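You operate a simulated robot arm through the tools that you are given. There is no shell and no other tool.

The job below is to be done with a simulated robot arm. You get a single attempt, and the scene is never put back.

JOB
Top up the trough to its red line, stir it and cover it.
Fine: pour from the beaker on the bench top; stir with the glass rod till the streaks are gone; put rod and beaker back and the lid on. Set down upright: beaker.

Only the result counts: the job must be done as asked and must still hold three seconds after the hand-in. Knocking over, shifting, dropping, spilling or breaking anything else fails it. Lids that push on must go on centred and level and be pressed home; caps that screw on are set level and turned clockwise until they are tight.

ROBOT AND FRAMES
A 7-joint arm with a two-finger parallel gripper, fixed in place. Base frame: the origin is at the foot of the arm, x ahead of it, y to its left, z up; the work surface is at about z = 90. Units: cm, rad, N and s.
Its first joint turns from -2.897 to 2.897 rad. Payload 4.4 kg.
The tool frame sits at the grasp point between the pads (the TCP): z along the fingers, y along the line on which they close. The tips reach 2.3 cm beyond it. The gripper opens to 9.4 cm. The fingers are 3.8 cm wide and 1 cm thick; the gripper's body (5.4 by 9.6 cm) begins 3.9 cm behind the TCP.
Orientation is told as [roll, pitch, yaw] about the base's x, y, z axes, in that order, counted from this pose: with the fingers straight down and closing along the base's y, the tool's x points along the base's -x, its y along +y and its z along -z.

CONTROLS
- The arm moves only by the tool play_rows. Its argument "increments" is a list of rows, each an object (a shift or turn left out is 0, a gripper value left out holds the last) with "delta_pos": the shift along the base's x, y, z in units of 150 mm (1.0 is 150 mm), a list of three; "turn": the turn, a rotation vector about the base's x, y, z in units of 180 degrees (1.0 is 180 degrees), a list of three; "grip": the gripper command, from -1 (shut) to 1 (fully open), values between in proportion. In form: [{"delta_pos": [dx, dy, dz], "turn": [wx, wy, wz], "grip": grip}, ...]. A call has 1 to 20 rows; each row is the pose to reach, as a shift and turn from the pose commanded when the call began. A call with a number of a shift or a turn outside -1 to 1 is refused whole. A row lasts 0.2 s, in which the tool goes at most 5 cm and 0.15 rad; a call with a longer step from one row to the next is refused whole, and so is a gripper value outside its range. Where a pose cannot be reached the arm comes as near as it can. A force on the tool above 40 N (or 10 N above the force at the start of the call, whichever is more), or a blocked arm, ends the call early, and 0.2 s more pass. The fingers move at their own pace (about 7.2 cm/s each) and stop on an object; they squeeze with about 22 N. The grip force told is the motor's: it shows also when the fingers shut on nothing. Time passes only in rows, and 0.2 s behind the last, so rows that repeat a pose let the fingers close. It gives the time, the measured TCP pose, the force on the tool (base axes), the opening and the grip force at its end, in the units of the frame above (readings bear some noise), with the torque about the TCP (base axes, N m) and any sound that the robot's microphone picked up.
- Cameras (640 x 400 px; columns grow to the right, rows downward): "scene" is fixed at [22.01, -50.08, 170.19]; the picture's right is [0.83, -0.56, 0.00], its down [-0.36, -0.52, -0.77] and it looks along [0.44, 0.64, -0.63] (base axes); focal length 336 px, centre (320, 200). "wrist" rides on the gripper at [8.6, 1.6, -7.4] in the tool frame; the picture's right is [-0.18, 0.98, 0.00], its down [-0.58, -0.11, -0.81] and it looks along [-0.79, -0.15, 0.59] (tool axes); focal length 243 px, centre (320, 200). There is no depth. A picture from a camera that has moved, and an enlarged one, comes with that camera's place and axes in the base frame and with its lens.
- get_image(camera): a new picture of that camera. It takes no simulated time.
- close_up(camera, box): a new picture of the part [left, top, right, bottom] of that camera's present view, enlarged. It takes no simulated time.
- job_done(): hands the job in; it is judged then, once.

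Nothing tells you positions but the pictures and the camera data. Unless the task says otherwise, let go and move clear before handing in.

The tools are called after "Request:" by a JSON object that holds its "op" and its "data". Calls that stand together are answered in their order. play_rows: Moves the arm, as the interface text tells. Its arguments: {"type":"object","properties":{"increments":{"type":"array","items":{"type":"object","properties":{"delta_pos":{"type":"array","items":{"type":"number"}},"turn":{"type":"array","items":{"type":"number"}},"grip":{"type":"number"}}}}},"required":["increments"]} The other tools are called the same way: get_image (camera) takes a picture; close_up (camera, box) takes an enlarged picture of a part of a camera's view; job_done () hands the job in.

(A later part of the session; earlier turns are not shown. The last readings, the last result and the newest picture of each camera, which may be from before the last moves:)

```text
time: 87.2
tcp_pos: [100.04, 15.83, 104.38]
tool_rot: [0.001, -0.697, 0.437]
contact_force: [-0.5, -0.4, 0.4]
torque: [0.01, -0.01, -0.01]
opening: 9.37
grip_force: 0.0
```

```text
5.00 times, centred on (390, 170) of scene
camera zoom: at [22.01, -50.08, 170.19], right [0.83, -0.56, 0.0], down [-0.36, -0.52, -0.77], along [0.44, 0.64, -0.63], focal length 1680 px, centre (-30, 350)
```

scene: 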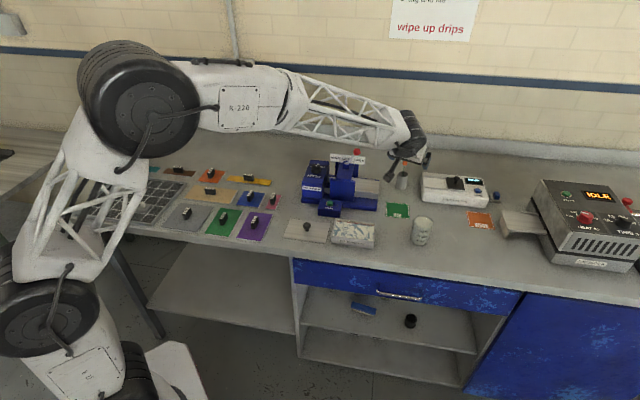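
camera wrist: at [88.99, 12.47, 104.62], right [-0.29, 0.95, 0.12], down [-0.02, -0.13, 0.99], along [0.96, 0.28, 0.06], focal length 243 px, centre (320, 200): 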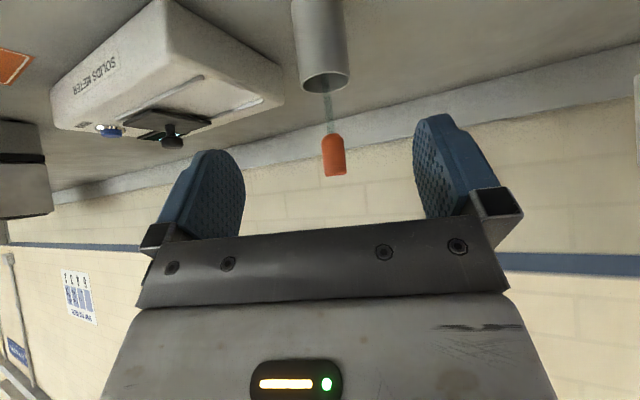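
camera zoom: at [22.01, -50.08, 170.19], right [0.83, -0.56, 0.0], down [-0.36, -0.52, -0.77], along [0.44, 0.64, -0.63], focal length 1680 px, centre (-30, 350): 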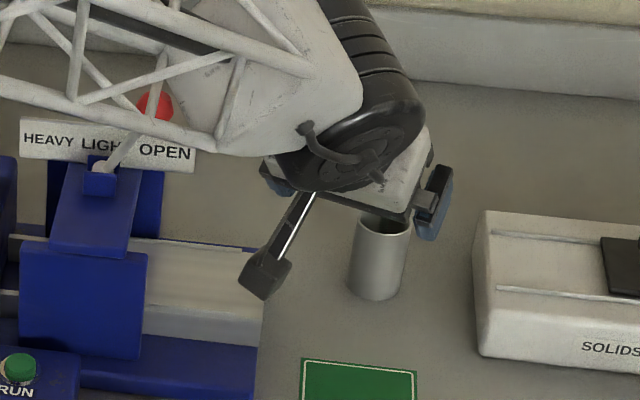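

The handle is laterally centred between the fingers to within about 2 mm. I move forward in stages and check that the arm really follows.

Request:
{"op": "play_rows", "data": {"increments": [{"delta_pos": [0.1, 0.047, -0.035]}, {"delta_pos": [0.2, 0.094, -0.07]}, {"delta_pos": [0.3, 0.141, -0.105]}, {"delta_pos": [0.3, 0.141, -0.105]}]}}

Request:
{"op": "get_image", "data": {"camera": "wrist"}}

Request:
{"op": "close_up", "data": {"camera": "scene", "box": [330, 130, 450, 210]}}

```text
time: 88.2
tcp_pos: [104.39, 18.2, 102.87]
tool_rot: [-0.001, -0.696, 0.437]
contact_force: [-0.2, 0.4, -0.4]
torque: [-0.02, 0.02, 0.01]
opening: 9.37
grip_force: 0.1
```

```text
taken
camera wrist: at [93.35, 14.77, 103.15], right [-0.29, 0.95, 0.12], down [-0.02, -0.13, 0.99], along [0.96, 0.28, 0.06], focal length 243 px, centre (320, 200)
```

wrist: 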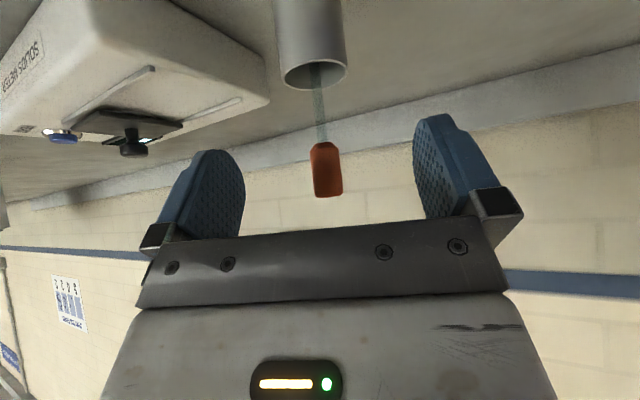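

```text
5.00 times, centred on (390, 170) of scene
camera zoom: at [22.01, -50.08, 170.19], right [0.83, -0.56, 0.0], down [-0.36, -0.52, -0.77], along [0.44, 0.64, -0.63], focal length 1680 px, centre (-30, 350)
```

zoom: 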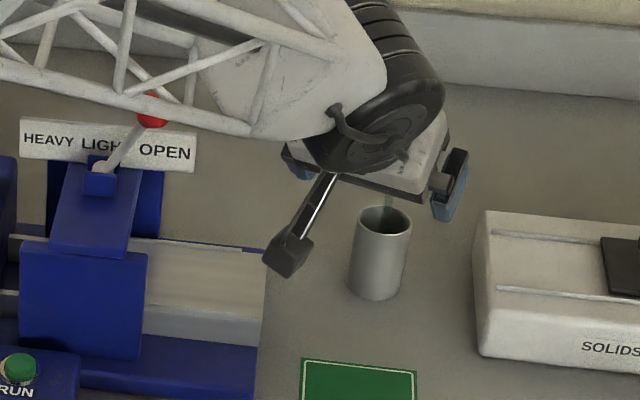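

The arm follows well at 106 cm radius. I make the last 4 cm forward to bring the handle between the pads.

Request:
{"op": "play_rows", "data": {"increments": [{"delta_pos": [0.08, 0.037, -0.01]}, {"delta_pos": [0.16, 0.075, -0.02]}, {"delta_pos": [0.244, 0.113, -0.03]}, {"delta_pos": [0.244, 0.113, -0.03]}]}}

Request:
{"op": "get_image", "data": {"camera": "wrist"}}

Request:
{"op": "close_up", "data": {"camera": "scene", "box": [330, 130, 450, 210]}}

```text
time: 89.2
tcp_pos: [108.27, 19.65, 102.45]
tool_rot: [-0.001, -0.697, 0.436]
contact_force: [0.1, -0.6, 0.1]
torque: [0.01, 0.01, 0.01]
opening: 9.39
grip_force: 0.0
```

```text
taken
camera wrist: at [97.09, 16.27, 102.72], right [-0.29, 0.95, 0.12], down [-0.02, -0.13, 0.99], along [0.96, 0.28, 0.06], focal length 243 px, centre (320, 200)
```

wrist: 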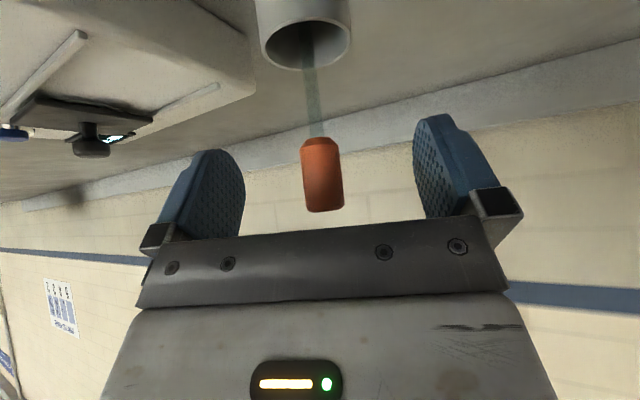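

```text
5.00 times, centred on (390, 170) of scene
camera zoom: at [22.01, -50.08, 170.19], right [0.83, -0.56, 0.0], down [-0.36, -0.52, -0.77], along [0.44, 0.64, -0.63], focal length 1680 px, centre (-30, 350)
```

zoom: 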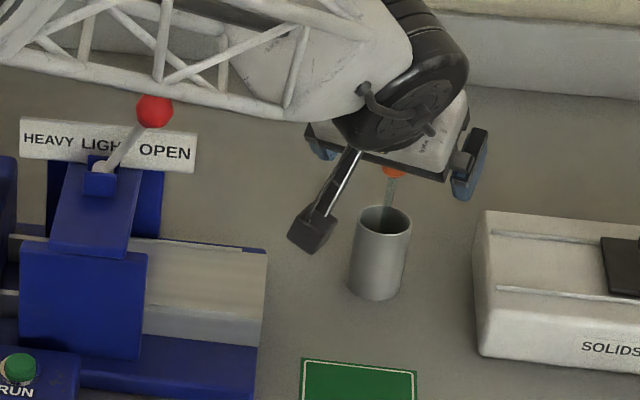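

The handle is between the pads, and I lower 3 mm to centre it. Then I close gently on it.

Request:
{"op": "play_rows", "data": {"increments": [{"delta_pos": [0, 0, -0.02]}, {"delta_pos": [0, 0, -0.02], "grip": 0.5}, {"delta_pos": [0, 0, -0.02], "grip": 0.1}, {"delta_pos": [0, 0, -0.02], "grip": -0.2}, {"delta_pos": [0, 0, -0.02], "grip": -0.35}, {"delta_pos": [0, 0, -0.02], "grip": -0.45}, {"delta_pos": [0, 0, -0.02], "grip": -0.5}, {"delta_pos": [0, 0, -0.02], "grip": -0.54}, {"delta_pos": [0, 0, -0.02], "grip": -0.58}, {"delta_pos": [0, 0, -0.02], "grip": -0.62}, {"delta_pos": [0, 0, -0.02], "grip": -0.7}, {"delta_pos": [0, 0, -0.02], "grip": -1}, {"delta_pos": [0, 0, -0.02], "grip": -1}, {"delta_pos": [0, 0, -0.02], "grip": -1}]}}

Request:
{"op": "get_image", "data": {"camera": "wrist"}}

Request:
{"op": "close_up", "data": {"camera": "scene", "box": [370, 150, 430, 195]}}

```text
time: 92.2
tcp_pos: [108.21, 19.66, 102.07]
tool_rot: [0.0, -0.698, 0.436]
contact_force: [-0.1, 0.5, -0.4]
torque: [-0.01, -0.01, -0.01]
opening: 1.77
grip_force: 21.4
```

```text
taken
camera wrist: at [97.15, 16.29, 102.42], right [-0.29, 0.95, 0.12], down [-0.02, -0.13, 0.99], along [0.96, 0.28, 0.06], focal length 243 px, centre (320, 200)
```

wrist: 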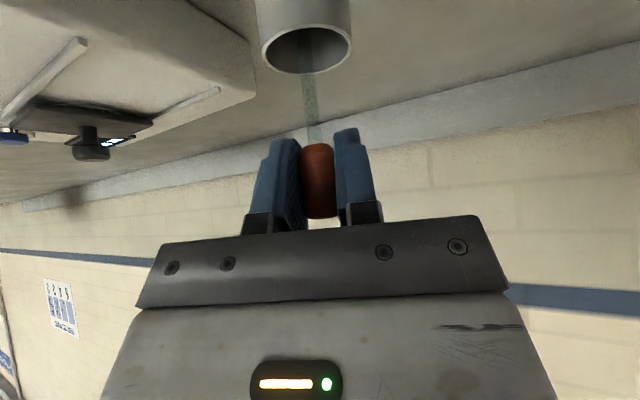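

```text
8.89 times, centred on (400, 172) of scene
camera zoom: at [22.01, -50.08, 170.19], right [0.83, -0.56, 0.0], down [-0.36, -0.52, -0.77], along [0.44, 0.64, -0.63], focal length 2987 px, centre (-391, 444)
```

zoom: 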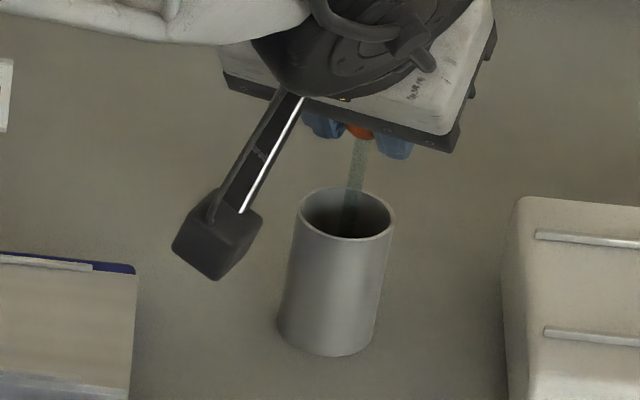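

The handle is held firmly at 1.77 cm. I lift straight up in stages, checking that the pose holds so the rod doesn't drag on the holder.

Request:
{"op": "play_rows", "data": {"increments": [{"delta_pos": [0, 0, 0.03]}, {"delta_pos": [0, 0, 0.08]}, {"delta_pos": [0, 0, 0.14]}, {"delta_pos": [0, 0, 0.2]}, {"delta_pos": [0, 0, 0.26]}, {"delta_pos": [0, 0, 0.26]}]}}

Request:
{"op": "get_image", "data": {"camera": "wrist"}}

Request:
{"op": "close_up", "data": {"camera": "scene", "box": [370, 150, 430, 195]}}

```text
time: 93.6
tcp_pos: [108.25, 19.68, 106.12]
tool_rot: [-0.001, -0.697, 0.437]
contact_force: [-0.1, 0.1, -0.6]
torque: [0.0, -0.03, -0.01]
opening: 1.75
grip_force: 21.9
```

```text
taken
camera wrist: at [97.2, 16.31, 106.37], right [-0.29, 0.95, 0.12], down [-0.02, -0.13, 0.99], along [0.96, 0.28, 0.06], focal length 243 px, centre (320, 200)
```

wrist: 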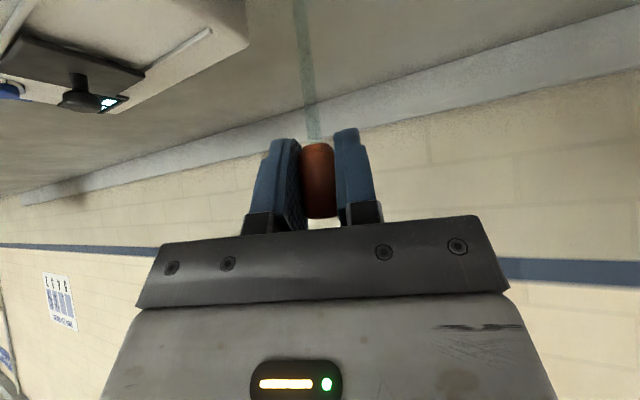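

```text
8.89 times, centred on (400, 172) of scene
camera zoom: at [22.01, -50.08, 170.19], right [0.83, -0.56, 0.0], down [-0.36, -0.52, -0.77], along [0.44, 0.64, -0.63], focal length 2987 px, centre (-391, 444)
```

zoom: 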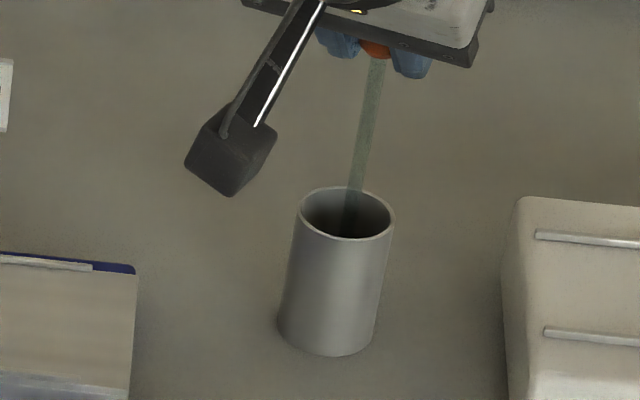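

Lifting cleanly with the rod upright. I continue until the tip clears the holder rim.

Request:
{"op": "play_rows", "data": {"increments": [{"delta_pos": [0, 0, 0.07]}, {"delta_pos": [0, 0, 0.14]}, {"delta_pos": [0, 0, 0.21]}, {"delta_pos": [0, 0, 0.28]}, {"delta_pos": [0, 0, 0.34]}, {"delta_pos": [0, 0, 0.34]}]}}

Request:
{"op": "close_up", "data": {"camera": "scene", "box": [370, 130, 430, 195]}}

Request:
{"op": "get_image", "data": {"camera": "wrist"}}

```text
time: 95.0
tcp_pos: [108.21, 19.85, 111.12]
tool_rot: [-0.001, -0.698, 0.436]
contact_force: [-0.3, 0.2, -0.8]
torque: [-0.02, 0.0, 0.0]
opening: 1.78
grip_force: 22.2
```

```text
6.15 times, centred on (400, 162) of scene
camera zoom: at [22.01, -50.08, 170.19], right [0.83, -0.56, 0.0], down [-0.36, -0.52, -0.77], along [0.44, 0.64, -0.63], focal length 2068 px, centre (-172, 431)
```

zoom: 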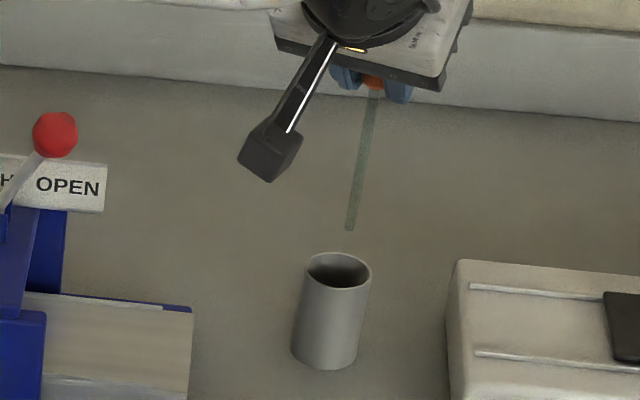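

```text
taken
camera wrist: at [97.24, 16.35, 111.34], right [-0.29, 0.95, 0.12], down [-0.02, -0.13, 0.99], along [0.96, 0.28, 0.06], focal length 243 px, centre (320, 200)
```

wrist: 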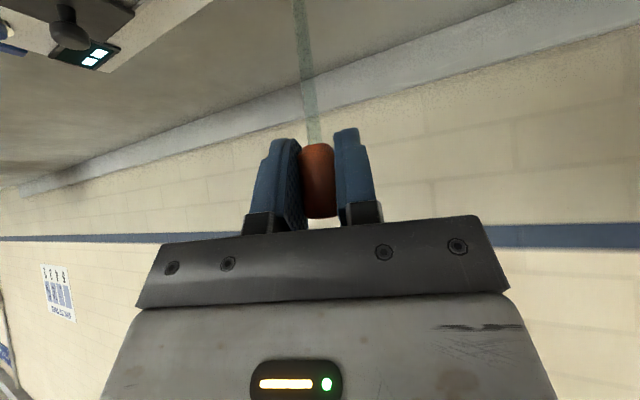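

The rod is out, upright, with its tip about 12 cm below the TCP. I carry it along a clear path at safe height to above the trough's centre.

Request:
{"op": "play_rows", "data": {"increments": [{"delta_pos": [-0.1, -0.034, 0]}, {"delta_pos": [-0.3, -0.102, 0]}, {"delta_pos": [-0.5, -0.17, 0]}, {"delta_pos": [-0.7, -0.239, 0]}, {"delta_pos": [-0.85, -0.29, 0]}, {"delta_pos": [-0.95, -0.324, 0]}, {"delta_pos": [-0.95, -0.324, 0]}]}}

Request:
{"op": "play_rows", "data": {"increments": [{"delta_pos": [-0.1, -0.034, 0]}, {"delta_pos": [-0.3, -0.102, 0]}, {"delta_pos": [-0.5, -0.17, 0]}, {"delta_pos": [-0.7, -0.239, 0]}, {"delta_pos": [-0.8, -0.273, 0]}, {"delta_pos": [-0.8, -0.273, 0]}]}}

Request:
{"op": "get_image", "data": {"camera": "scene"}}

Request:
{"op": "close_up", "data": {"camera": "scene", "box": [310, 150, 430, 260]}}

```text
time: 96.6
tcp_pos: [94.06, 14.7, 111.13]
tool_rot: [0.0, -0.699, 0.436]
contact_force: [0.9, -0.2, 0.4]
torque: [0.02, -0.01, -0.01]
opening: 1.77
grip_force: 21.8
```

```text
time: 98.0
tcp_pos: [82.09, 10.92, 111.19]
tool_rot: [0.0, -0.699, 0.437]
contact_force: [-0.5, 0.5, -1.4]
torque: [0.0, 0.03, 0.0]
opening: 1.75
grip_force: 22.0
```

```text
taken
```

scene: 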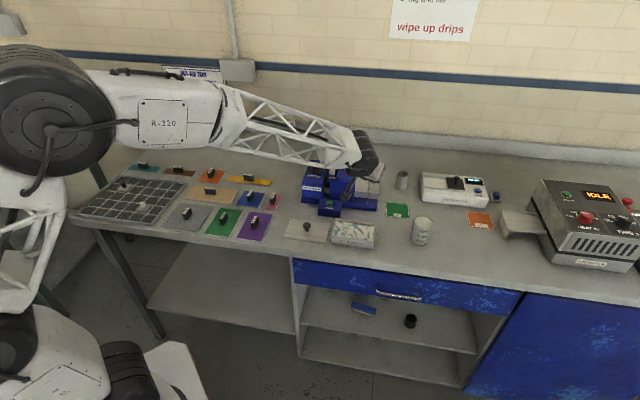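

```text
3.64 times, centred on (370, 205) of scene
camera zoom: at [22.01, -50.08, 170.19], right [0.83, -0.56, 0.0], down [-0.36, -0.52, -0.77], along [0.44, 0.64, -0.63], focal length 1222 px, centre (138, 182)
```

zoom: 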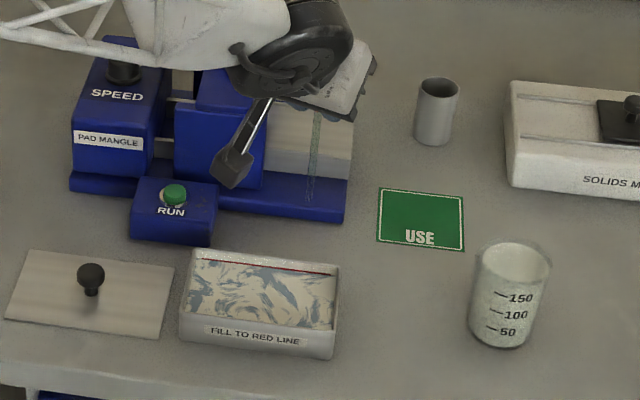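

The beaker and holder stay untouched, and the rod hangs upright past the machine. I move on to above the trough's centre.

Request:
{"op": "play_rows", "data": {"increments": [{"delta_pos": [-0.1, -0.034, 0]}, {"delta_pos": [-0.25, -0.084, 0]}, {"delta_pos": [-0.38, -0.128, 0]}, {"delta_pos": [-0.438, -0.147, 0]}, {"delta_pos": [-0.438, -0.147, 0]}]}}

Request:
{"op": "close_up", "data": {"camera": "scene", "box": [310, 170, 400, 255]}}

Request:
{"op": "get_image", "data": {"camera": "wrist"}}

```text
time: 99.2
tcp_pos: [75.37, 8.51, 111.16]
tool_rot: [-0.001, -0.697, 0.436]
contact_force: [0.2, -0.3, -0.5]
torque: [-0.01, -0.02, -0.02]
opening: 1.78
grip_force: 21.7
```

```text
4.71 times, centred on (355, 212) of scene
camera zoom: at [22.01, -50.08, 170.19], right [0.83, -0.56, 0.0], down [-0.36, -0.52, -0.77], along [0.44, 0.64, -0.63], focal length 1581 px, centre (155, 141)
```

zoom: 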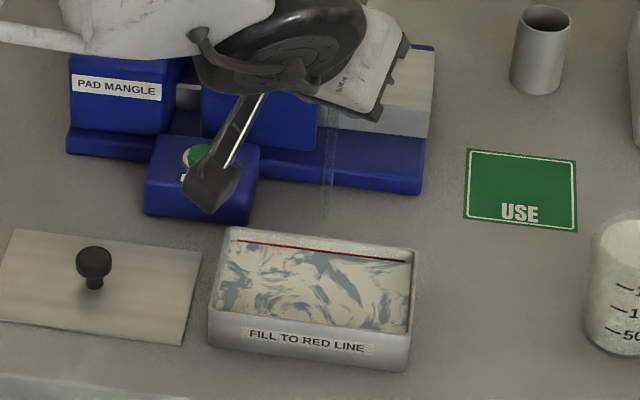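

```text
taken
camera wrist: at [64.42, 5.08, 111.38], right [-0.29, 0.95, 0.12], down [-0.02, -0.13, 0.99], along [0.96, 0.28, 0.06], focal length 243 px, centre (320, 200)
```

wrist: 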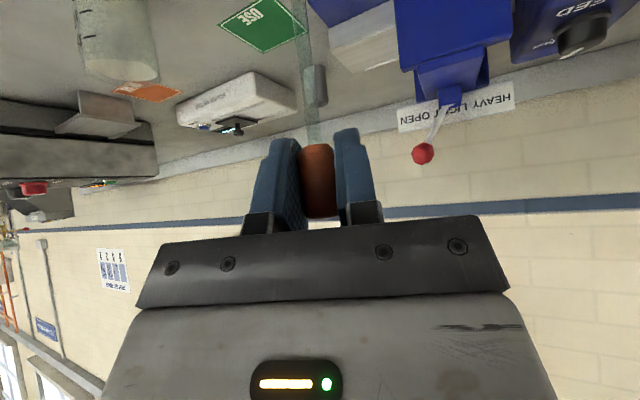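

The rod tip is exactly above the trough's centre. I lower it slowly into the liquid, stopping about 1 cm above the floor.

Request:
{"op": "play_rows", "data": {"increments": [{"delta_pos": [0, 0, -0.08]}, {"delta_pos": [0, 0, -0.18]}, {"delta_pos": [0, 0, -0.28]}, {"delta_pos": [0, 0, -0.36]}, {"delta_pos": [0, 0, -0.42]}, {"delta_pos": [0, 0, -0.46]}, {"delta_pos": [0, 0, -0.49]}, {"delta_pos": [0, 0, -0.52]}, {"delta_pos": [0, 0, -0.52]}]}}

Request:
{"op": "close_up", "data": {"camera": "scene", "box": [310, 170, 400, 255]}}

Request:
{"op": "close_up", "data": {"camera": "scene", "box": [326, 214, 382, 249]}}

```text
time: 101.2
tcp_pos: [75.38, 8.49, 103.27]
tool_rot: [-0.001, -0.697, 0.436]
contact_force: [0.0, 1.0, -0.2]
torque: [0.01, 0.0, 0.03]
opening: 1.74
grip_force: 22.0
```

```text
4.71 times, centred on (355, 212) of scene
camera zoom: at [22.01, -50.08, 170.19], right [0.83, -0.56, 0.0], down [-0.36, -0.52, -0.77], along [0.44, 0.64, -0.63], focal length 1581 px, centre (155, 141)
```

zoom: 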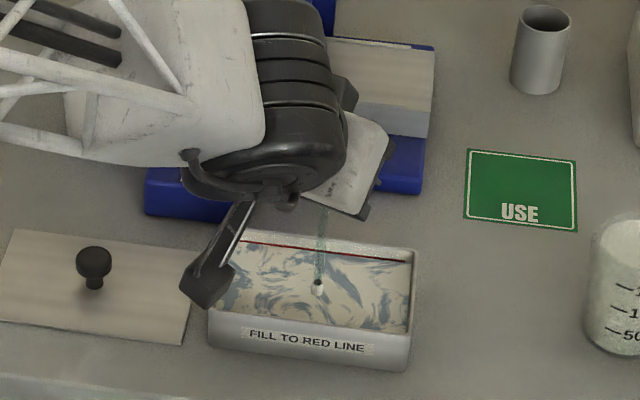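

```text
11.43 times, centred on (354, 232) of scene
camera zoom: at [22.01, -50.08, 170.19], right [0.83, -0.56, 0.0], down [-0.36, -0.52, -0.77], along [0.44, 0.64, -0.63], focal length 3840 px, centre (-69, -160)
```

zoom: 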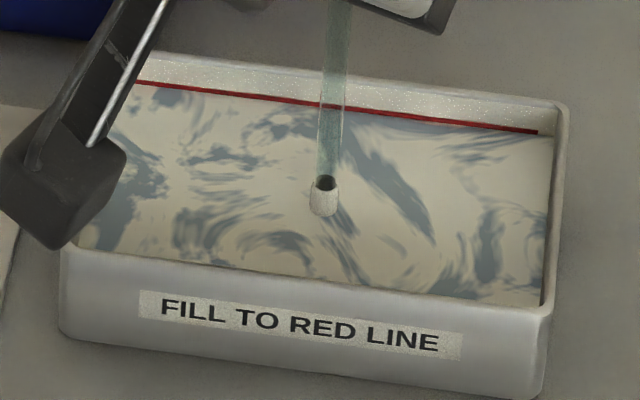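

The rod is in the liquid and nothing touches the trough walls. I stir with a slow oval kept well inside the walls.

Request:
{"op": "play_rows", "data": {"increments": [{"delta_pos": [0.09, -0.09, -0.01]}, {"delta_pos": [0.198, -0.198, -0.01]}, {"delta_pos": [0.2234, -0.1196, -0.01]}, {"delta_pos": [0.1888, -0.0092, -0.01]}, {"delta_pos": [0.1037, 0.1037, -0.01]}, {"delta_pos": [-0.0092, 0.1888, -0.01]}, {"delta_pos": [-0.1196, 0.2234, -0.01]}, {"delta_pos": [-0.198, 0.198, -0.01]}, {"delta_pos": [-0.2234, 0.1196, -0.01]}, {"delta_pos": [-0.1888, 0.0092, -0.01]}, {"delta_pos": [-0.1037, -0.1037, -0.01]}, {"delta_pos": [0.0092, -0.1888, -0.01]}, {"delta_pos": [0.1196, -0.2234, -0.01]}, {"delta_pos": [0.198, -0.198, -0.01]}, {"delta_pos": [0.09, -0.09, -0.01]}, {"delta_pos": [0, 0, -0.01]}]}}

Request:
{"op": "close_up", "data": {"camera": "scene", "box": [326, 214, 382, 249]}}

```text
time: 104.6
tcp_pos: [75.61, 8.42, 103.21]
tool_rot: [0.002, -0.698, 0.436]
contact_force: [0.2, 0.1, -0.2]
torque: [0.05, 0.01, 0.02]
opening: 1.76
grip_force: 22.0
```

```text
11.43 times, centred on (354, 232) of scene
camera zoom: at [22.01, -50.08, 170.19], right [0.83, -0.56, 0.0], down [-0.36, -0.52, -0.77], along [0.44, 0.64, -0.63], focal length 3840 px, centre (-69, -160)
```

zoom: 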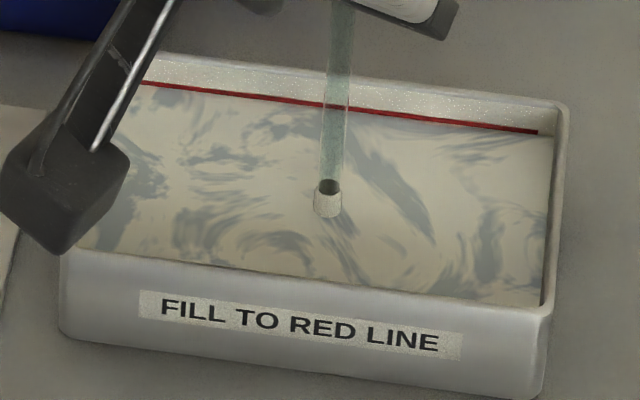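

The streaks are fading already. I keep stirring with more loops in both directions.

Request:
{"op": "play_rows", "data": {"increments": [{"delta_pos": [0.09, -0.09, 0]}, {"delta_pos": [0.198, -0.198, 0]}, {"delta_pos": [0.2234, -0.1196, 0]}, {"delta_pos": [0.1888, -0.0092, 0]}, {"delta_pos": [0.1037, 0.1037, 0]}, {"delta_pos": [-0.0092, 0.1888, 0]}, {"delta_pos": [-0.1196, 0.2234, 0]}, {"delta_pos": [-0.198, 0.198, 0]}, {"delta_pos": [-0.2234, 0.1196, 0]}, {"delta_pos": [-0.1888, 0.0092, 0]}, {"delta_pos": [-0.1037, -0.1037, 0]}, {"delta_pos": [0.0092, -0.1888, 0]}, {"delta_pos": [0.1196, -0.2234, 0]}, {"delta_pos": [0.198, -0.198, 0]}, {"delta_pos": [0.2234, -0.1196, 0]}, {"delta_pos": [0.1037, 0.1037, 0]}, {"delta_pos": [0.05, 0.05, 0]}, {"delta_pos": [0, 0, 0]}]}}

Request:
{"op": "play_rows", "data": {"increments": [{"delta_pos": [-0.09, 0.09, 0]}, {"delta_pos": [-0.198, 0.198, 0]}, {"delta_pos": [-0.1196, 0.2234, 0]}, {"delta_pos": [-0.0092, 0.1888, 0]}, {"delta_pos": [0.1037, 0.1037, 0]}, {"delta_pos": [0.1888, -0.0092, 0]}, {"delta_pos": [0.2234, -0.1196, 0]}, {"delta_pos": [0.198, -0.198, 0]}, {"delta_pos": [0.1196, -0.2234, 0]}, {"delta_pos": [0.0092, -0.1888, 0]}, {"delta_pos": [-0.1037, -0.1037, 0]}, {"delta_pos": [-0.1888, 0.0092, 0]}, {"delta_pos": [-0.2234, 0.1196, 0]}, {"delta_pos": [-0.198, 0.198, 0]}, {"delta_pos": [-0.0092, 0.1888, 0]}, {"delta_pos": [0.05, 0.05, 0]}, {"delta_pos": [0, 0, 0]}]}}

Request:
{"op": "close_up", "data": {"camera": "scene", "box": [326, 214, 382, 249]}}

```text
time: 108.4
tcp_pos: [75.44, 8.45, 103.28]
tool_rot: [0.0, -0.699, 0.435]
contact_force: [0.8, 0.2, -0.8]
torque: [-0.01, 0.02, 0.01]
opening: 1.77
grip_force: 22.0
```

```text
time: 112.0
tcp_pos: [75.5, 8.51, 103.28]
tool_rot: [0.0, -0.698, 0.436]
contact_force: [-0.2, -0.1, 0.0]
torque: [0.06, -0.01, 0.0]
opening: 1.76
grip_force: 21.9
```

```text
11.43 times, centred on (354, 232) of scene
camera zoom: at [22.01, -50.08, 170.19], right [0.83, -0.56, 0.0], down [-0.36, -0.52, -0.77], along [0.44, 0.64, -0.63], focal length 3840 px, centre (-69, -160)
```

zoom: 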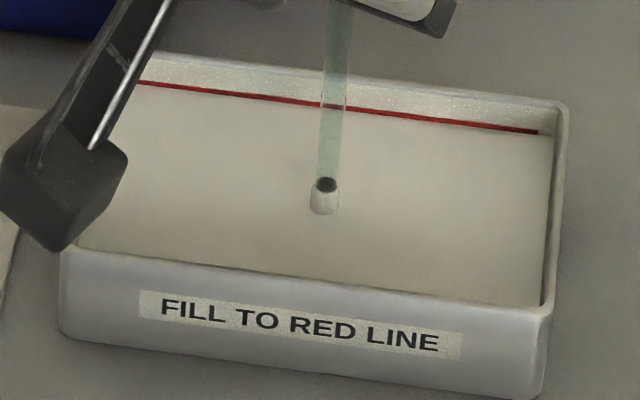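

The streaks are gone. I do one more loop for safety, then raise the rod slowly and let it drip over the trough.

Request:
{"op": "play_rows", "data": {"increments": [{"delta_pos": [0.09, -0.09, 0]}, {"delta_pos": [0.198, -0.198, 0]}, {"delta_pos": [0.2234, -0.1196, 0]}, {"delta_pos": [0.1888, -0.0092, 0]}, {"delta_pos": [0.1037, 0.1037, 0]}, {"delta_pos": [-0.0092, 0.1888, 0]}, {"delta_pos": [-0.1196, 0.2234, 0]}, {"delta_pos": [-0.198, 0.198, 0]}, {"delta_pos": [-0.2234, 0.1196, 0]}, {"delta_pos": [-0.1888, 0.0092, 0]}, {"delta_pos": [-0.1037, -0.1037, 0]}, {"delta_pos": [0.0092, -0.1888, 0]}, {"delta_pos": [0.1196, -0.2234, 0]}, {"delta_pos": [0.09, -0.09, 0]}, {"delta_pos": [0, 0, 0]}]}}

Request:
{"op": "play_rows", "data": {"increments": [{"delta_pos": [0, 0, 0.03]}, {"delta_pos": [0, 0, 0.06]}, {"delta_pos": [0, 0, 0.1]}, {"delta_pos": [0, 0, 0.14]}, {"delta_pos": [0, 0, 0.18]}, {"delta_pos": [0, 0, 0.22]}, {"delta_pos": [0, 0, 0.22]}, {"delta_pos": [0, 0, 0.22]}, {"delta_pos": [0, 0, 0.22]}, {"delta_pos": [0, 0, 0.22]}, {"delta_pos": [0, 0, 0.22]}, {"delta_pos": [0, 0, 0.22]}, {"delta_pos": [0, 0, 0.22]}, {"delta_pos": [0, 0, 0.22]}, {"delta_pos": [0, 0, 0.22]}, {"delta_pos": [0, 0, 0.22]}]}}

Request:
{"op": "close_up", "data": {"camera": "scene", "box": [326, 204, 382, 249]}}

Request:
{"op": "get_image", "data": {"camera": "wrist"}}

```text
time: 115.2
tcp_pos: [75.43, 8.42, 103.4]
tool_rot: [0.001, -0.698, 0.436]
contact_force: [0.5, 0.4, -0.6]
torque: [0.03, -0.03, 0.0]
opening: 1.78
grip_force: 22.1
```

```text
time: 118.6
tcp_pos: [75.43, 8.43, 106.65]
tool_rot: [0.001, -0.698, 0.436]
contact_force: [-0.5, 0.5, 1.3]
torque: [-0.02, 0.03, 0.03]
opening: 1.78
grip_force: 21.9
```

```text
8.89 times, centred on (354, 226) of scene
camera zoom: at [22.01, -50.08, 170.19], right [0.83, -0.56, 0.0], down [-0.36, -0.52, -0.77], along [0.44, 0.64, -0.63], focal length 2987 px, centre (18, -36)
```

zoom: 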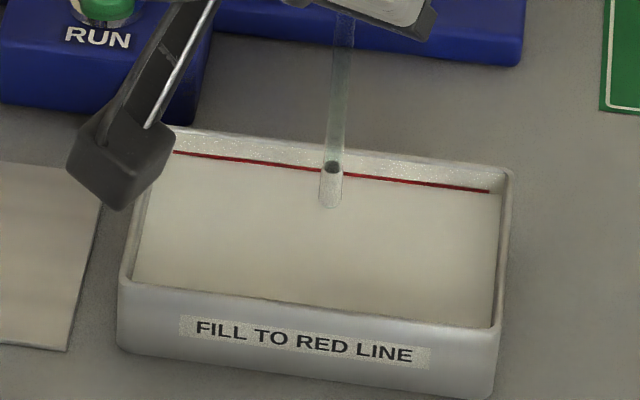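

```text
taken
camera wrist: at [64.41, 5.02, 106.87], right [-0.29, 0.95, 0.12], down [-0.02, -0.13, 0.99], along [0.96, 0.28, 0.06], focal length 243 px, centre (320, 200)
```

wrist: 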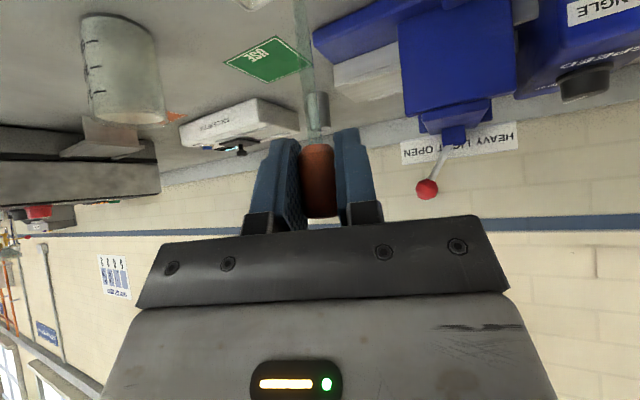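

The liquid is uniform, the level is on the line, and no drop hangs from the rod. I wait a little longer, lift to travel height, and take the rod back the way it came.

Request:
{"op": "play_rows", "data": {"increments": [{"delta_pos": [0, 0, 0]}, {"delta_pos": [0, 0, 0]}, {"delta_pos": [0, 0, 0]}, {"delta_pos": [0, 0, 0]}, {"delta_pos": [0, 0, 0]}, {"delta_pos": [0, 0, 0.06]}, {"delta_pos": [0, 0, 0.13]}, {"delta_pos": [0, 0, 0.2]}, {"delta_pos": [0, 0, 0.27]}, {"delta_pos": [0, 0, 0.31]}, {"delta_pos": [0, 0, 0.31]}, {"delta_pos": [0, 0, 0.31]}]}}

Request:
{"op": "play_rows", "data": {"increments": [{"delta_pos": [0.08, 0.027, 0]}, {"delta_pos": [0.2, 0.067, 0]}, {"delta_pos": [0.33, 0.111, 0]}, {"delta_pos": [0.42, 0.141, 0]}, {"delta_pos": [0.438, 0.147, 0]}, {"delta_pos": [0.438, 0.147, 0]}]}}

Request:
{"op": "play_rows", "data": {"increments": [{"delta_pos": [0.08, 0.027, 0]}, {"delta_pos": [0.2, 0.068, 0]}, {"delta_pos": [0.36, 0.123, 0]}, {"delta_pos": [0.52, 0.177, 0]}, {"delta_pos": [0.68, 0.232, 0]}, {"delta_pos": [0.77, 0.263, 0]}, {"delta_pos": [0.8, 0.273, 0]}, {"delta_pos": [0.8, 0.273, 0]}]}}

Request:
{"op": "close_up", "data": {"camera": "scene", "box": [310, 130, 430, 255]}}

```text
time: 121.2
tcp_pos: [75.42, 8.47, 111.21]
tool_rot: [-0.001, -0.697, 0.437]
contact_force: [-0.4, 0.5, 0.3]
torque: [0.0, 0.03, 0.01]
opening: 1.77
grip_force: 21.8
```

```text
time: 122.6
tcp_pos: [81.95, 10.75, 111.18]
tool_rot: [0.0, -0.698, 0.437]
contact_force: [-0.1, 0.7, -0.6]
torque: [0.0, 0.0, 0.01]
opening: 1.78
grip_force: 21.3
```

```text
time: 124.4
tcp_pos: [93.92, 14.82, 111.04]
tool_rot: [0.0, -0.698, 0.437]
contact_force: [0.0, -0.1, -0.2]
torque: [0.03, -0.04, -0.02]
opening: 1.74
grip_force: 21.3
```

```text
3.20 times, centred on (370, 192) of scene
camera zoom: at [22.01, -50.08, 170.19], right [0.83, -0.56, 0.0], down [-0.36, -0.52, -0.77], along [0.44, 0.64, -0.63], focal length 1075 px, centre (160, 224)
```

zoom: 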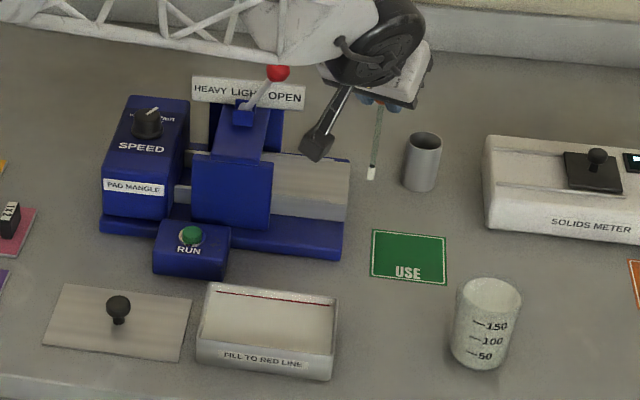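

The rod's white-coated tip shows no drip, and the bench is clean. I continue to above the holder.

Request:
{"op": "play_rows", "data": {"increments": [{"delta_pos": [0.08, 0.027, 0]}, {"delta_pos": [0.2, 0.068, 0]}, {"delta_pos": [0.36, 0.123, 0]}, {"delta_pos": [0.54, 0.184, 0]}, {"delta_pos": [0.7, 0.239, 0]}, {"delta_pos": [0.83, 0.283, 0]}, {"delta_pos": [0.92, 0.314, 0]}, {"delta_pos": [0.95, 0.324, 0]}, {"delta_pos": [0.95, 0.324, 0]}, {"delta_pos": [0.95, 0.324, 0]}]}}

Request:
{"op": "close_up", "data": {"camera": "scene", "box": [370, 130, 430, 195]}}

Request:
{"op": "get_image", "data": {"camera": "wrist"}}

```text
time: 126.6
tcp_pos: [108.35, 19.58, 111.12]
tool_rot: [0.001, -0.699, 0.436]
contact_force: [-0.1, 0.2, 0.1]
torque: [0.0, 0.01, 0.02]
opening: 1.78
grip_force: 21.5
```

```text
6.15 times, centred on (400, 162) of scene
camera zoom: at [22.01, -50.08, 170.19], right [0.83, -0.56, 0.0], down [-0.36, -0.52, -0.77], along [0.44, 0.64, -0.63], focal length 2068 px, centre (-172, 431)
```

zoom: 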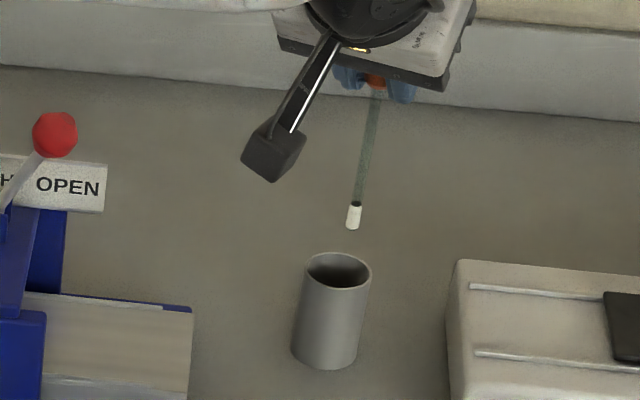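

```text
taken
camera wrist: at [97.32, 16.2, 111.4], right [-0.29, 0.95, 0.12], down [-0.02, -0.13, 0.99], along [0.96, 0.28, 0.06], focal length 243 px, centre (320, 200)
```

wrist: 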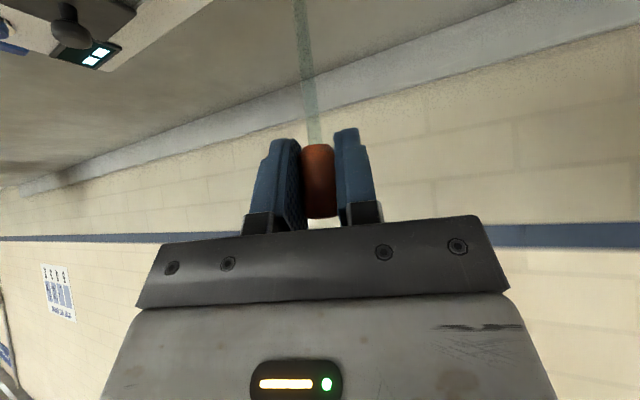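

The tip is right over the holder's mouth. I lower it straight in, halfway first.

Request:
{"op": "play_rows", "data": {"increments": [{"delta_pos": [0, 0, -0.07]}, {"delta_pos": [0, 0, -0.14]}, {"delta_pos": [0, 0, -0.21]}, {"delta_pos": [0, 0, -0.28]}, {"delta_pos": [0, 0, -0.34]}, {"delta_pos": [0, 0, -0.34]}]}}

Request:
{"op": "close_up", "data": {"camera": "scene", "box": [370, 150, 430, 195]}}

Request:
{"op": "get_image", "data": {"camera": "wrist"}}

```text
time: 128.0
tcp_pos: [108.2, 19.73, 106.13]
tool_rot: [0.001, -0.699, 0.437]
contact_force: [-0.1, 0.5, -0.5]
torque: [-0.02, -0.04, -0.03]
opening: 1.78
grip_force: 21.8
```

```text
8.89 times, centred on (400, 172) of scene
camera zoom: at [22.01, -50.08, 170.19], right [0.83, -0.56, 0.0], down [-0.36, -0.52, -0.77], along [0.44, 0.64, -0.63], focal length 2987 px, centre (-391, 444)
```

zoom: 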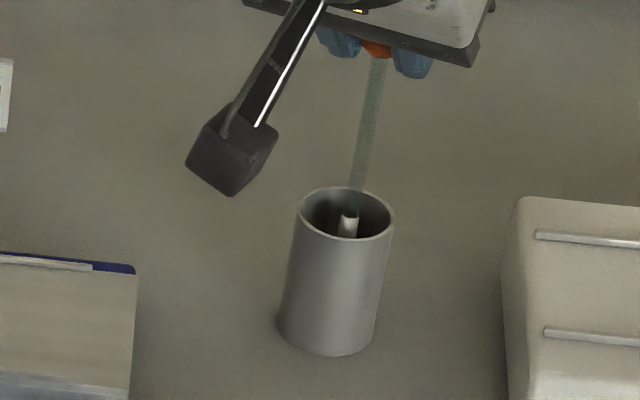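

```text
taken
camera wrist: at [97.25, 16.3, 106.36], right [-0.29, 0.95, 0.12], down [-0.02, -0.13, 0.99], along [0.96, 0.28, 0.06], focal length 243 px, centre (320, 200)
```

wrist: 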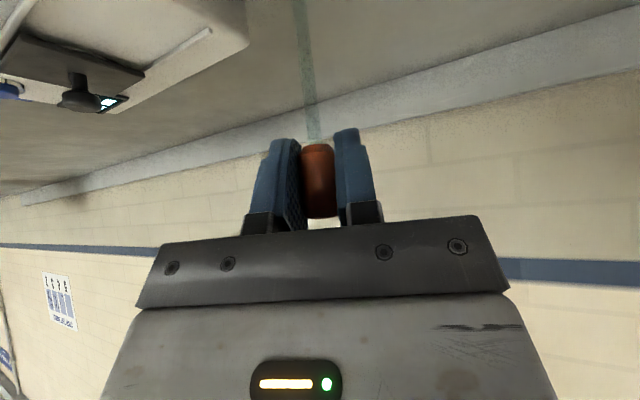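

The tip is inside the holder and centred. I lower the rest slowly until it meets the holder's floor.

Request:
{"op": "play_rows", "data": {"increments": [{"delta_pos": [0, 0, -0.06]}, {"delta_pos": [0, 0, -0.12]}, {"delta_pos": [0, 0, -0.18]}, {"delta_pos": [0, 0, -0.22]}, {"delta_pos": [0, 0, -0.24]}, {"delta_pos": [0, 0, -0.245]}, {"delta_pos": [0, 0, -0.245]}]}}

Request:
{"op": "close_up", "data": {"camera": "scene", "box": [370, 150, 430, 195]}}

```text
time: 129.6
tcp_pos: [108.31, 19.49, 102.37]
tool_rot: [0.001, -0.697, 0.436]
contact_force: [0.0, -0.1, -0.7]
torque: [-0.01, 0.01, 0.0]
opening: 1.79
grip_force: 22.3
```

```text
8.89 times, centred on (400, 172) of scene
camera zoom: at [22.01, -50.08, 170.19], right [0.83, -0.56, 0.0], down [-0.36, -0.52, -0.77], along [0.44, 0.64, -0.63], focal length 2987 px, centre (-391, 444)
```

zoom: 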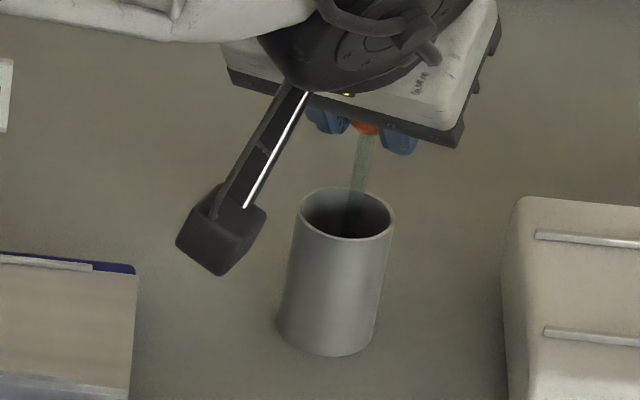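

Request:
{"op": "play_rows", "data": {"increments": [{"delta_pos": [0, 0, -0.006]}, {"delta_pos": [0, 0, -0.012]}, {"delta_pos": [0, 0, -0.014]}, {"delta_pos": [0, 0, -0.014]}]}}

Request:
{"op": "get_image", "data": {"camera": "wrist"}}

```text
time: 130.6
tcp_pos: [108.3, 19.72, 102.3]
tool_rot: [-0.001, -0.697, 0.438]
contact_force: [0.8, 0.9, 0.4]
torque: [0.02, -0.01, 0.02]
opening: 1.78
grip_force: 22.0
```

```text
taken
camera wrist: at [97.24, 16.34, 102.53], right [-0.29, 0.95, 0.12], down [-0.02, -0.13, 0.99], along [0.96, 0.28, 0.06], focal length 243 px, centre (320, 200)
```

wrist: 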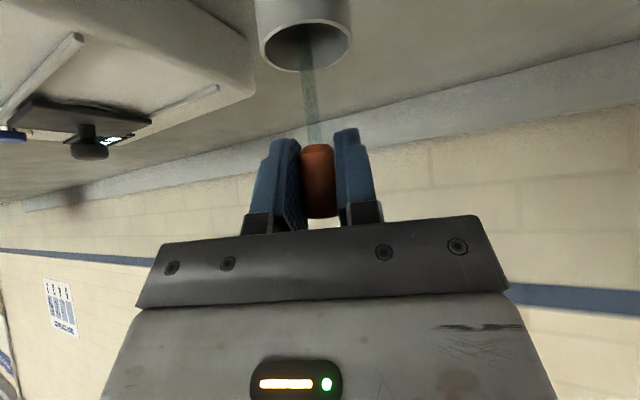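

Request:
{"op": "play_rows", "data": {"increments": [{"delta_pos": [0, 0, -0.005]}, {"delta_pos": [0, 0, -0.01]}, {"delta_pos": [0, 0, -0.01]}]}}

```text
time: 131.4
tcp_pos: [108.3, 19.74, 102.15]
tool_rot: [-0.001, -0.698, 0.437]
contact_force: [0.5, 0.4, 4.4]
torque: [0.08, 0.01, 0.0]
opening: 1.75
grip_force: 22.1
```

The rod rests on the holder's floor (4.4 N). I release gently and watch whether it stays standing.

Request:
{"op": "play_rows", "data": {"increments": [{"grip": -0.6}, {"grip": -0.57}, {"grip": -0.54}, {"grip": -0.5}, {"grip": -0.4}, {"grip": -0.3}, {"grip": -0.3}]}}

Request:
{"op": "get_image", "data": {"camera": "wrist"}}

Request:
{"op": "close_up", "data": {"camera": "scene", "box": [370, 150, 430, 195]}}

```text
time: 133.0
tcp_pos: [108.43, 19.64, 102.12]
tool_rot: [0.0, -0.698, 0.435]
contact_force: [0.2, -0.5, -1.4]
torque: [0.03, 0.0, 0.0]
opening: 3.28
grip_force: 0.2
```

```text
taken
camera wrist: at [97.26, 16.28, 102.34], right [-0.29, 0.95, 0.12], down [-0.02, -0.13, 0.99], along [0.96, 0.28, 0.06], focal length 243 px, centre (320, 200)
```

wrist: 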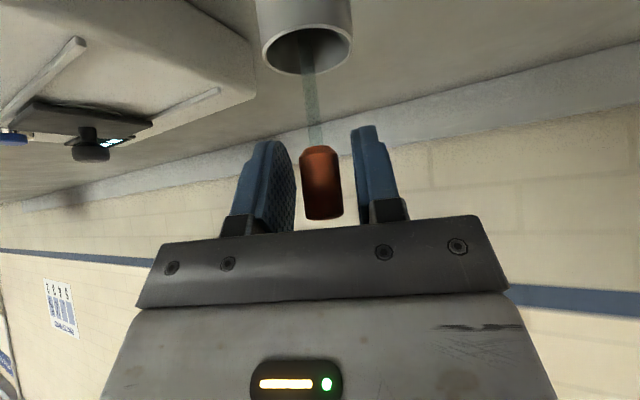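

```text
8.89 times, centred on (400, 172) of scene
camera zoom: at [22.01, -50.08, 170.19], right [0.83, -0.56, 0.0], down [-0.36, -0.52, -0.77], along [0.44, 0.64, -0.63], focal length 2987 px, centre (-391, 444)
```

zoom: 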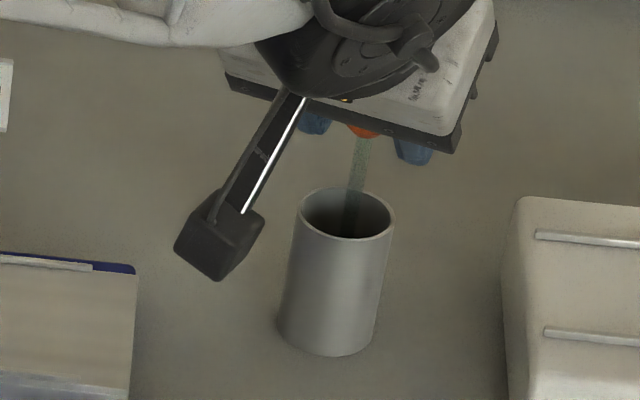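

The rod stands by itself in the holder. I open fully and back away along the tool axis.

Request:
{"op": "play_rows", "data": {"increments": [{"grip": -0.1}, {"grip": 0.3}, {"grip": 0.7}, {"grip": 1}, {"grip": 1}, {"delta_pos": [-0.04, -0.018, 0.05]}, {"delta_pos": [-0.12, -0.056, 0.16]}, {"delta_pos": [-0.23, -0.107, 0.3]}, {"delta_pos": [-0.34, -0.159, 0.45]}, {"delta_pos": [-0.45, -0.21, 0.6]}, {"delta_pos": [-0.55, -0.256, 0.72]}, {"delta_pos": [-0.55, -0.256, 0.72]}]}}

Request:
{"op": "get_image", "data": {"camera": "wrist"}}

Request:
{"op": "close_up", "data": {"camera": "scene", "box": [370, 150, 430, 195]}}

```text
time: 135.6
tcp_pos: [100.05, 15.98, 112.99]
tool_rot: [0.001, -0.698, 0.436]
contact_force: [0.3, -0.7, 0.4]
torque: [0.0, -0.02, -0.01]
opening: 9.4
grip_force: 0.0
```

```text
taken
camera wrist: at [89.12, 12.59, 113.24], right [-0.29, 0.95, 0.12], down [-0.02, -0.13, 0.99], along [0.96, 0.28, 0.06], focal length 243 px, centre (320, 200)
```

wrist: 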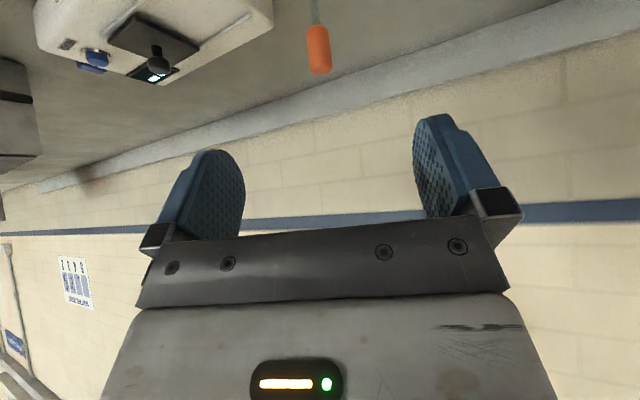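

```text
8.89 times, centred on (400, 172) of scene
camera zoom: at [22.01, -50.08, 170.19], right [0.83, -0.56, 0.0], down [-0.36, -0.52, -0.77], along [0.44, 0.64, -0.63], focal length 2987 px, centre (-391, 444)
```

zoom: 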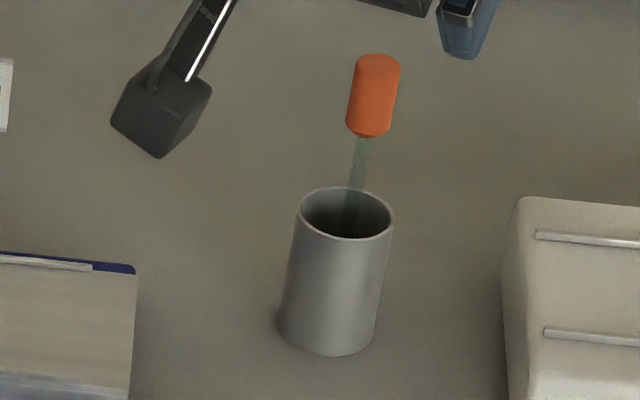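

The rod is back in its holder just as before. Next is the lid: I retreat over the clear path while bringing the tool back to vertical and turning it to yaw 45°.

Request:
{"op": "play_rows", "data": {"increments": [{"delta_pos": [-0.1, -0.037, 0.05], "turn": [-0.0134, 0.0288, 0]}, {"delta_pos": [-0.25, -0.094, 0.1], "turn": [-0.0268, 0.0575, 0]}, {"delta_pos": [-0.42, -0.157, 0.15], "turn": [-0.0402, 0.0863, 0]}, {"delta_pos": [-0.59, -0.221, 0.15], "turn": [-0.0537, 0.1151, 0]}, {"delta_pos": [-0.76, -0.285, 0.15], "turn": [-0.0671, 0.1439, 0]}, {"delta_pos": [-0.88, -0.33, 0.15], "turn": [-0.0805, 0.1726, 0]}, {"delta_pos": [-0.96, -0.36, 0.15], "turn": [-0.0939, 0.2014, 0]}, {"delta_pos": [-0.96, -0.36, 0.15], "turn": [-0.0939, 0.2014, 0]}]}}

Request:
{"op": "play_rows", "data": {"increments": [{"delta_pos": [-0.15, 0, 0], "turn": [0, 0, 0.022]}, {"delta_pos": [-0.4, 0.02, 0], "turn": [0, 0, 0.055]}, {"delta_pos": [-0.65, 0.06, 0], "turn": [0, 0, 0.088]}, {"delta_pos": [-0.85, 0.2, 0], "turn": [0, 0, 0.1111]}, {"delta_pos": [-0.95, 0.35, 0], "turn": [0, 0, 0.1111]}, {"delta_pos": [-0.95, 0.35, 0], "turn": [0, 0, 0.1111]}]}}

Request:
{"op": "get_image", "data": {"camera": "wrist"}}

Request:
{"op": "get_image", "data": {"camera": "scene"}}

```text
time: 137.4
tcp_pos: [85.73, 10.52, 115.05]
tool_rot: [0.0, 0.001, 0.436]
contact_force: [0.8, 0.4, 0.1]
torque: [0.03, -0.01, 0.02]
opening: 9.41
grip_force: 0.1
```

```text
time: 138.8
tcp_pos: [71.34, 15.73, 115.17]
tool_rot: [-0.001, -0.001, 0.786]
contact_force: [0.2, -0.3, -1.0]
torque: [0.02, -0.04, -0.01]
opening: 9.4
grip_force: 0.1
```

```text
taken
camera wrist: at [64.06, 10.77, 122.66], right [-0.57, 0.82, 0.0], down [0.49, 0.33, 0.81], along [0.67, 0.46, -0.59], focal length 243 px, centre (320, 200)
```

wrist: 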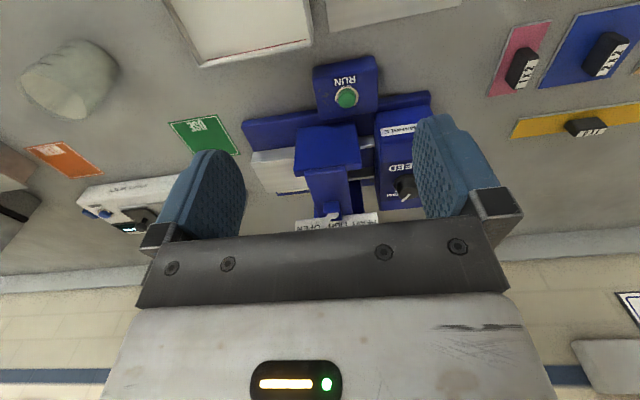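

```text
taken
```

scene: 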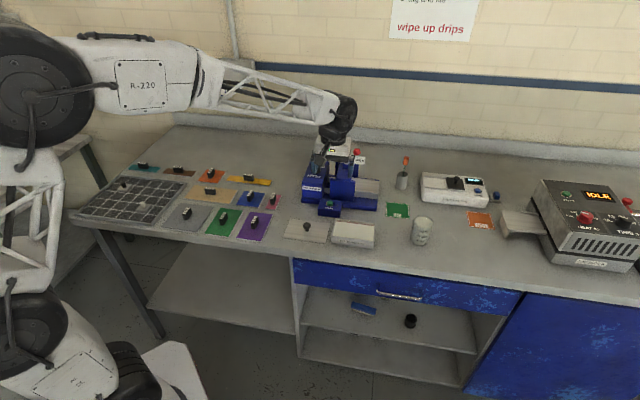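

Next I go to a spot slightly in front of the lid's knob, lower down, to measure the knob and lid with the wrist camera.

Request:
{"op": "play_rows", "data": {"increments": [{"delta_pos": [-0.2, 0, -0.1]}, {"delta_pos": [-0.4, 0, -0.22]}, {"delta_pos": [-0.6, 0, -0.35]}, {"delta_pos": [-0.711, 0.004, -0.466]}, {"delta_pos": [-0.711, 0.004, -0.466]}]}}

Request:
{"op": "get_image", "data": {"camera": "wrist"}}

Request:
{"op": "close_up", "data": {"camera": "wrist", "box": [160, 0, 480, 200]}}

```text
time: 140.0
tcp_pos: [60.86, 15.85, 108.08]
tool_rot: [-0.001, -0.001, 0.785]
contact_force: [-0.4, -0.4, 0.2]
torque: [-0.03, 0.02, -0.03]
opening: 9.38
grip_force: 0.1
```

```text
taken
camera wrist: at [53.58, 10.83, 115.6], right [-0.57, 0.82, 0.0], down [0.49, 0.33, 0.81], along [0.67, 0.46, -0.59], focal length 243 px, centre (320, 200)
```

wrist: 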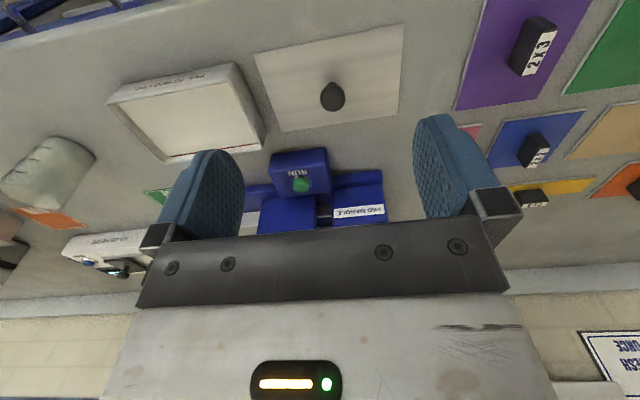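

```text
2.00 times, centred on (320, 100) of wrist
camera zoom: at [53.58, 10.83, 115.6], right [-0.57, 0.82, 0.0], down [0.49, 0.33, 0.81], along [0.67, 0.46, -0.59], focal length 485 px, centre (320, 400)
```

zoom: 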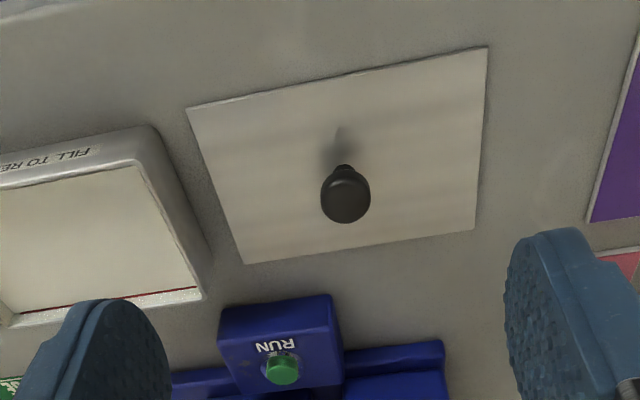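

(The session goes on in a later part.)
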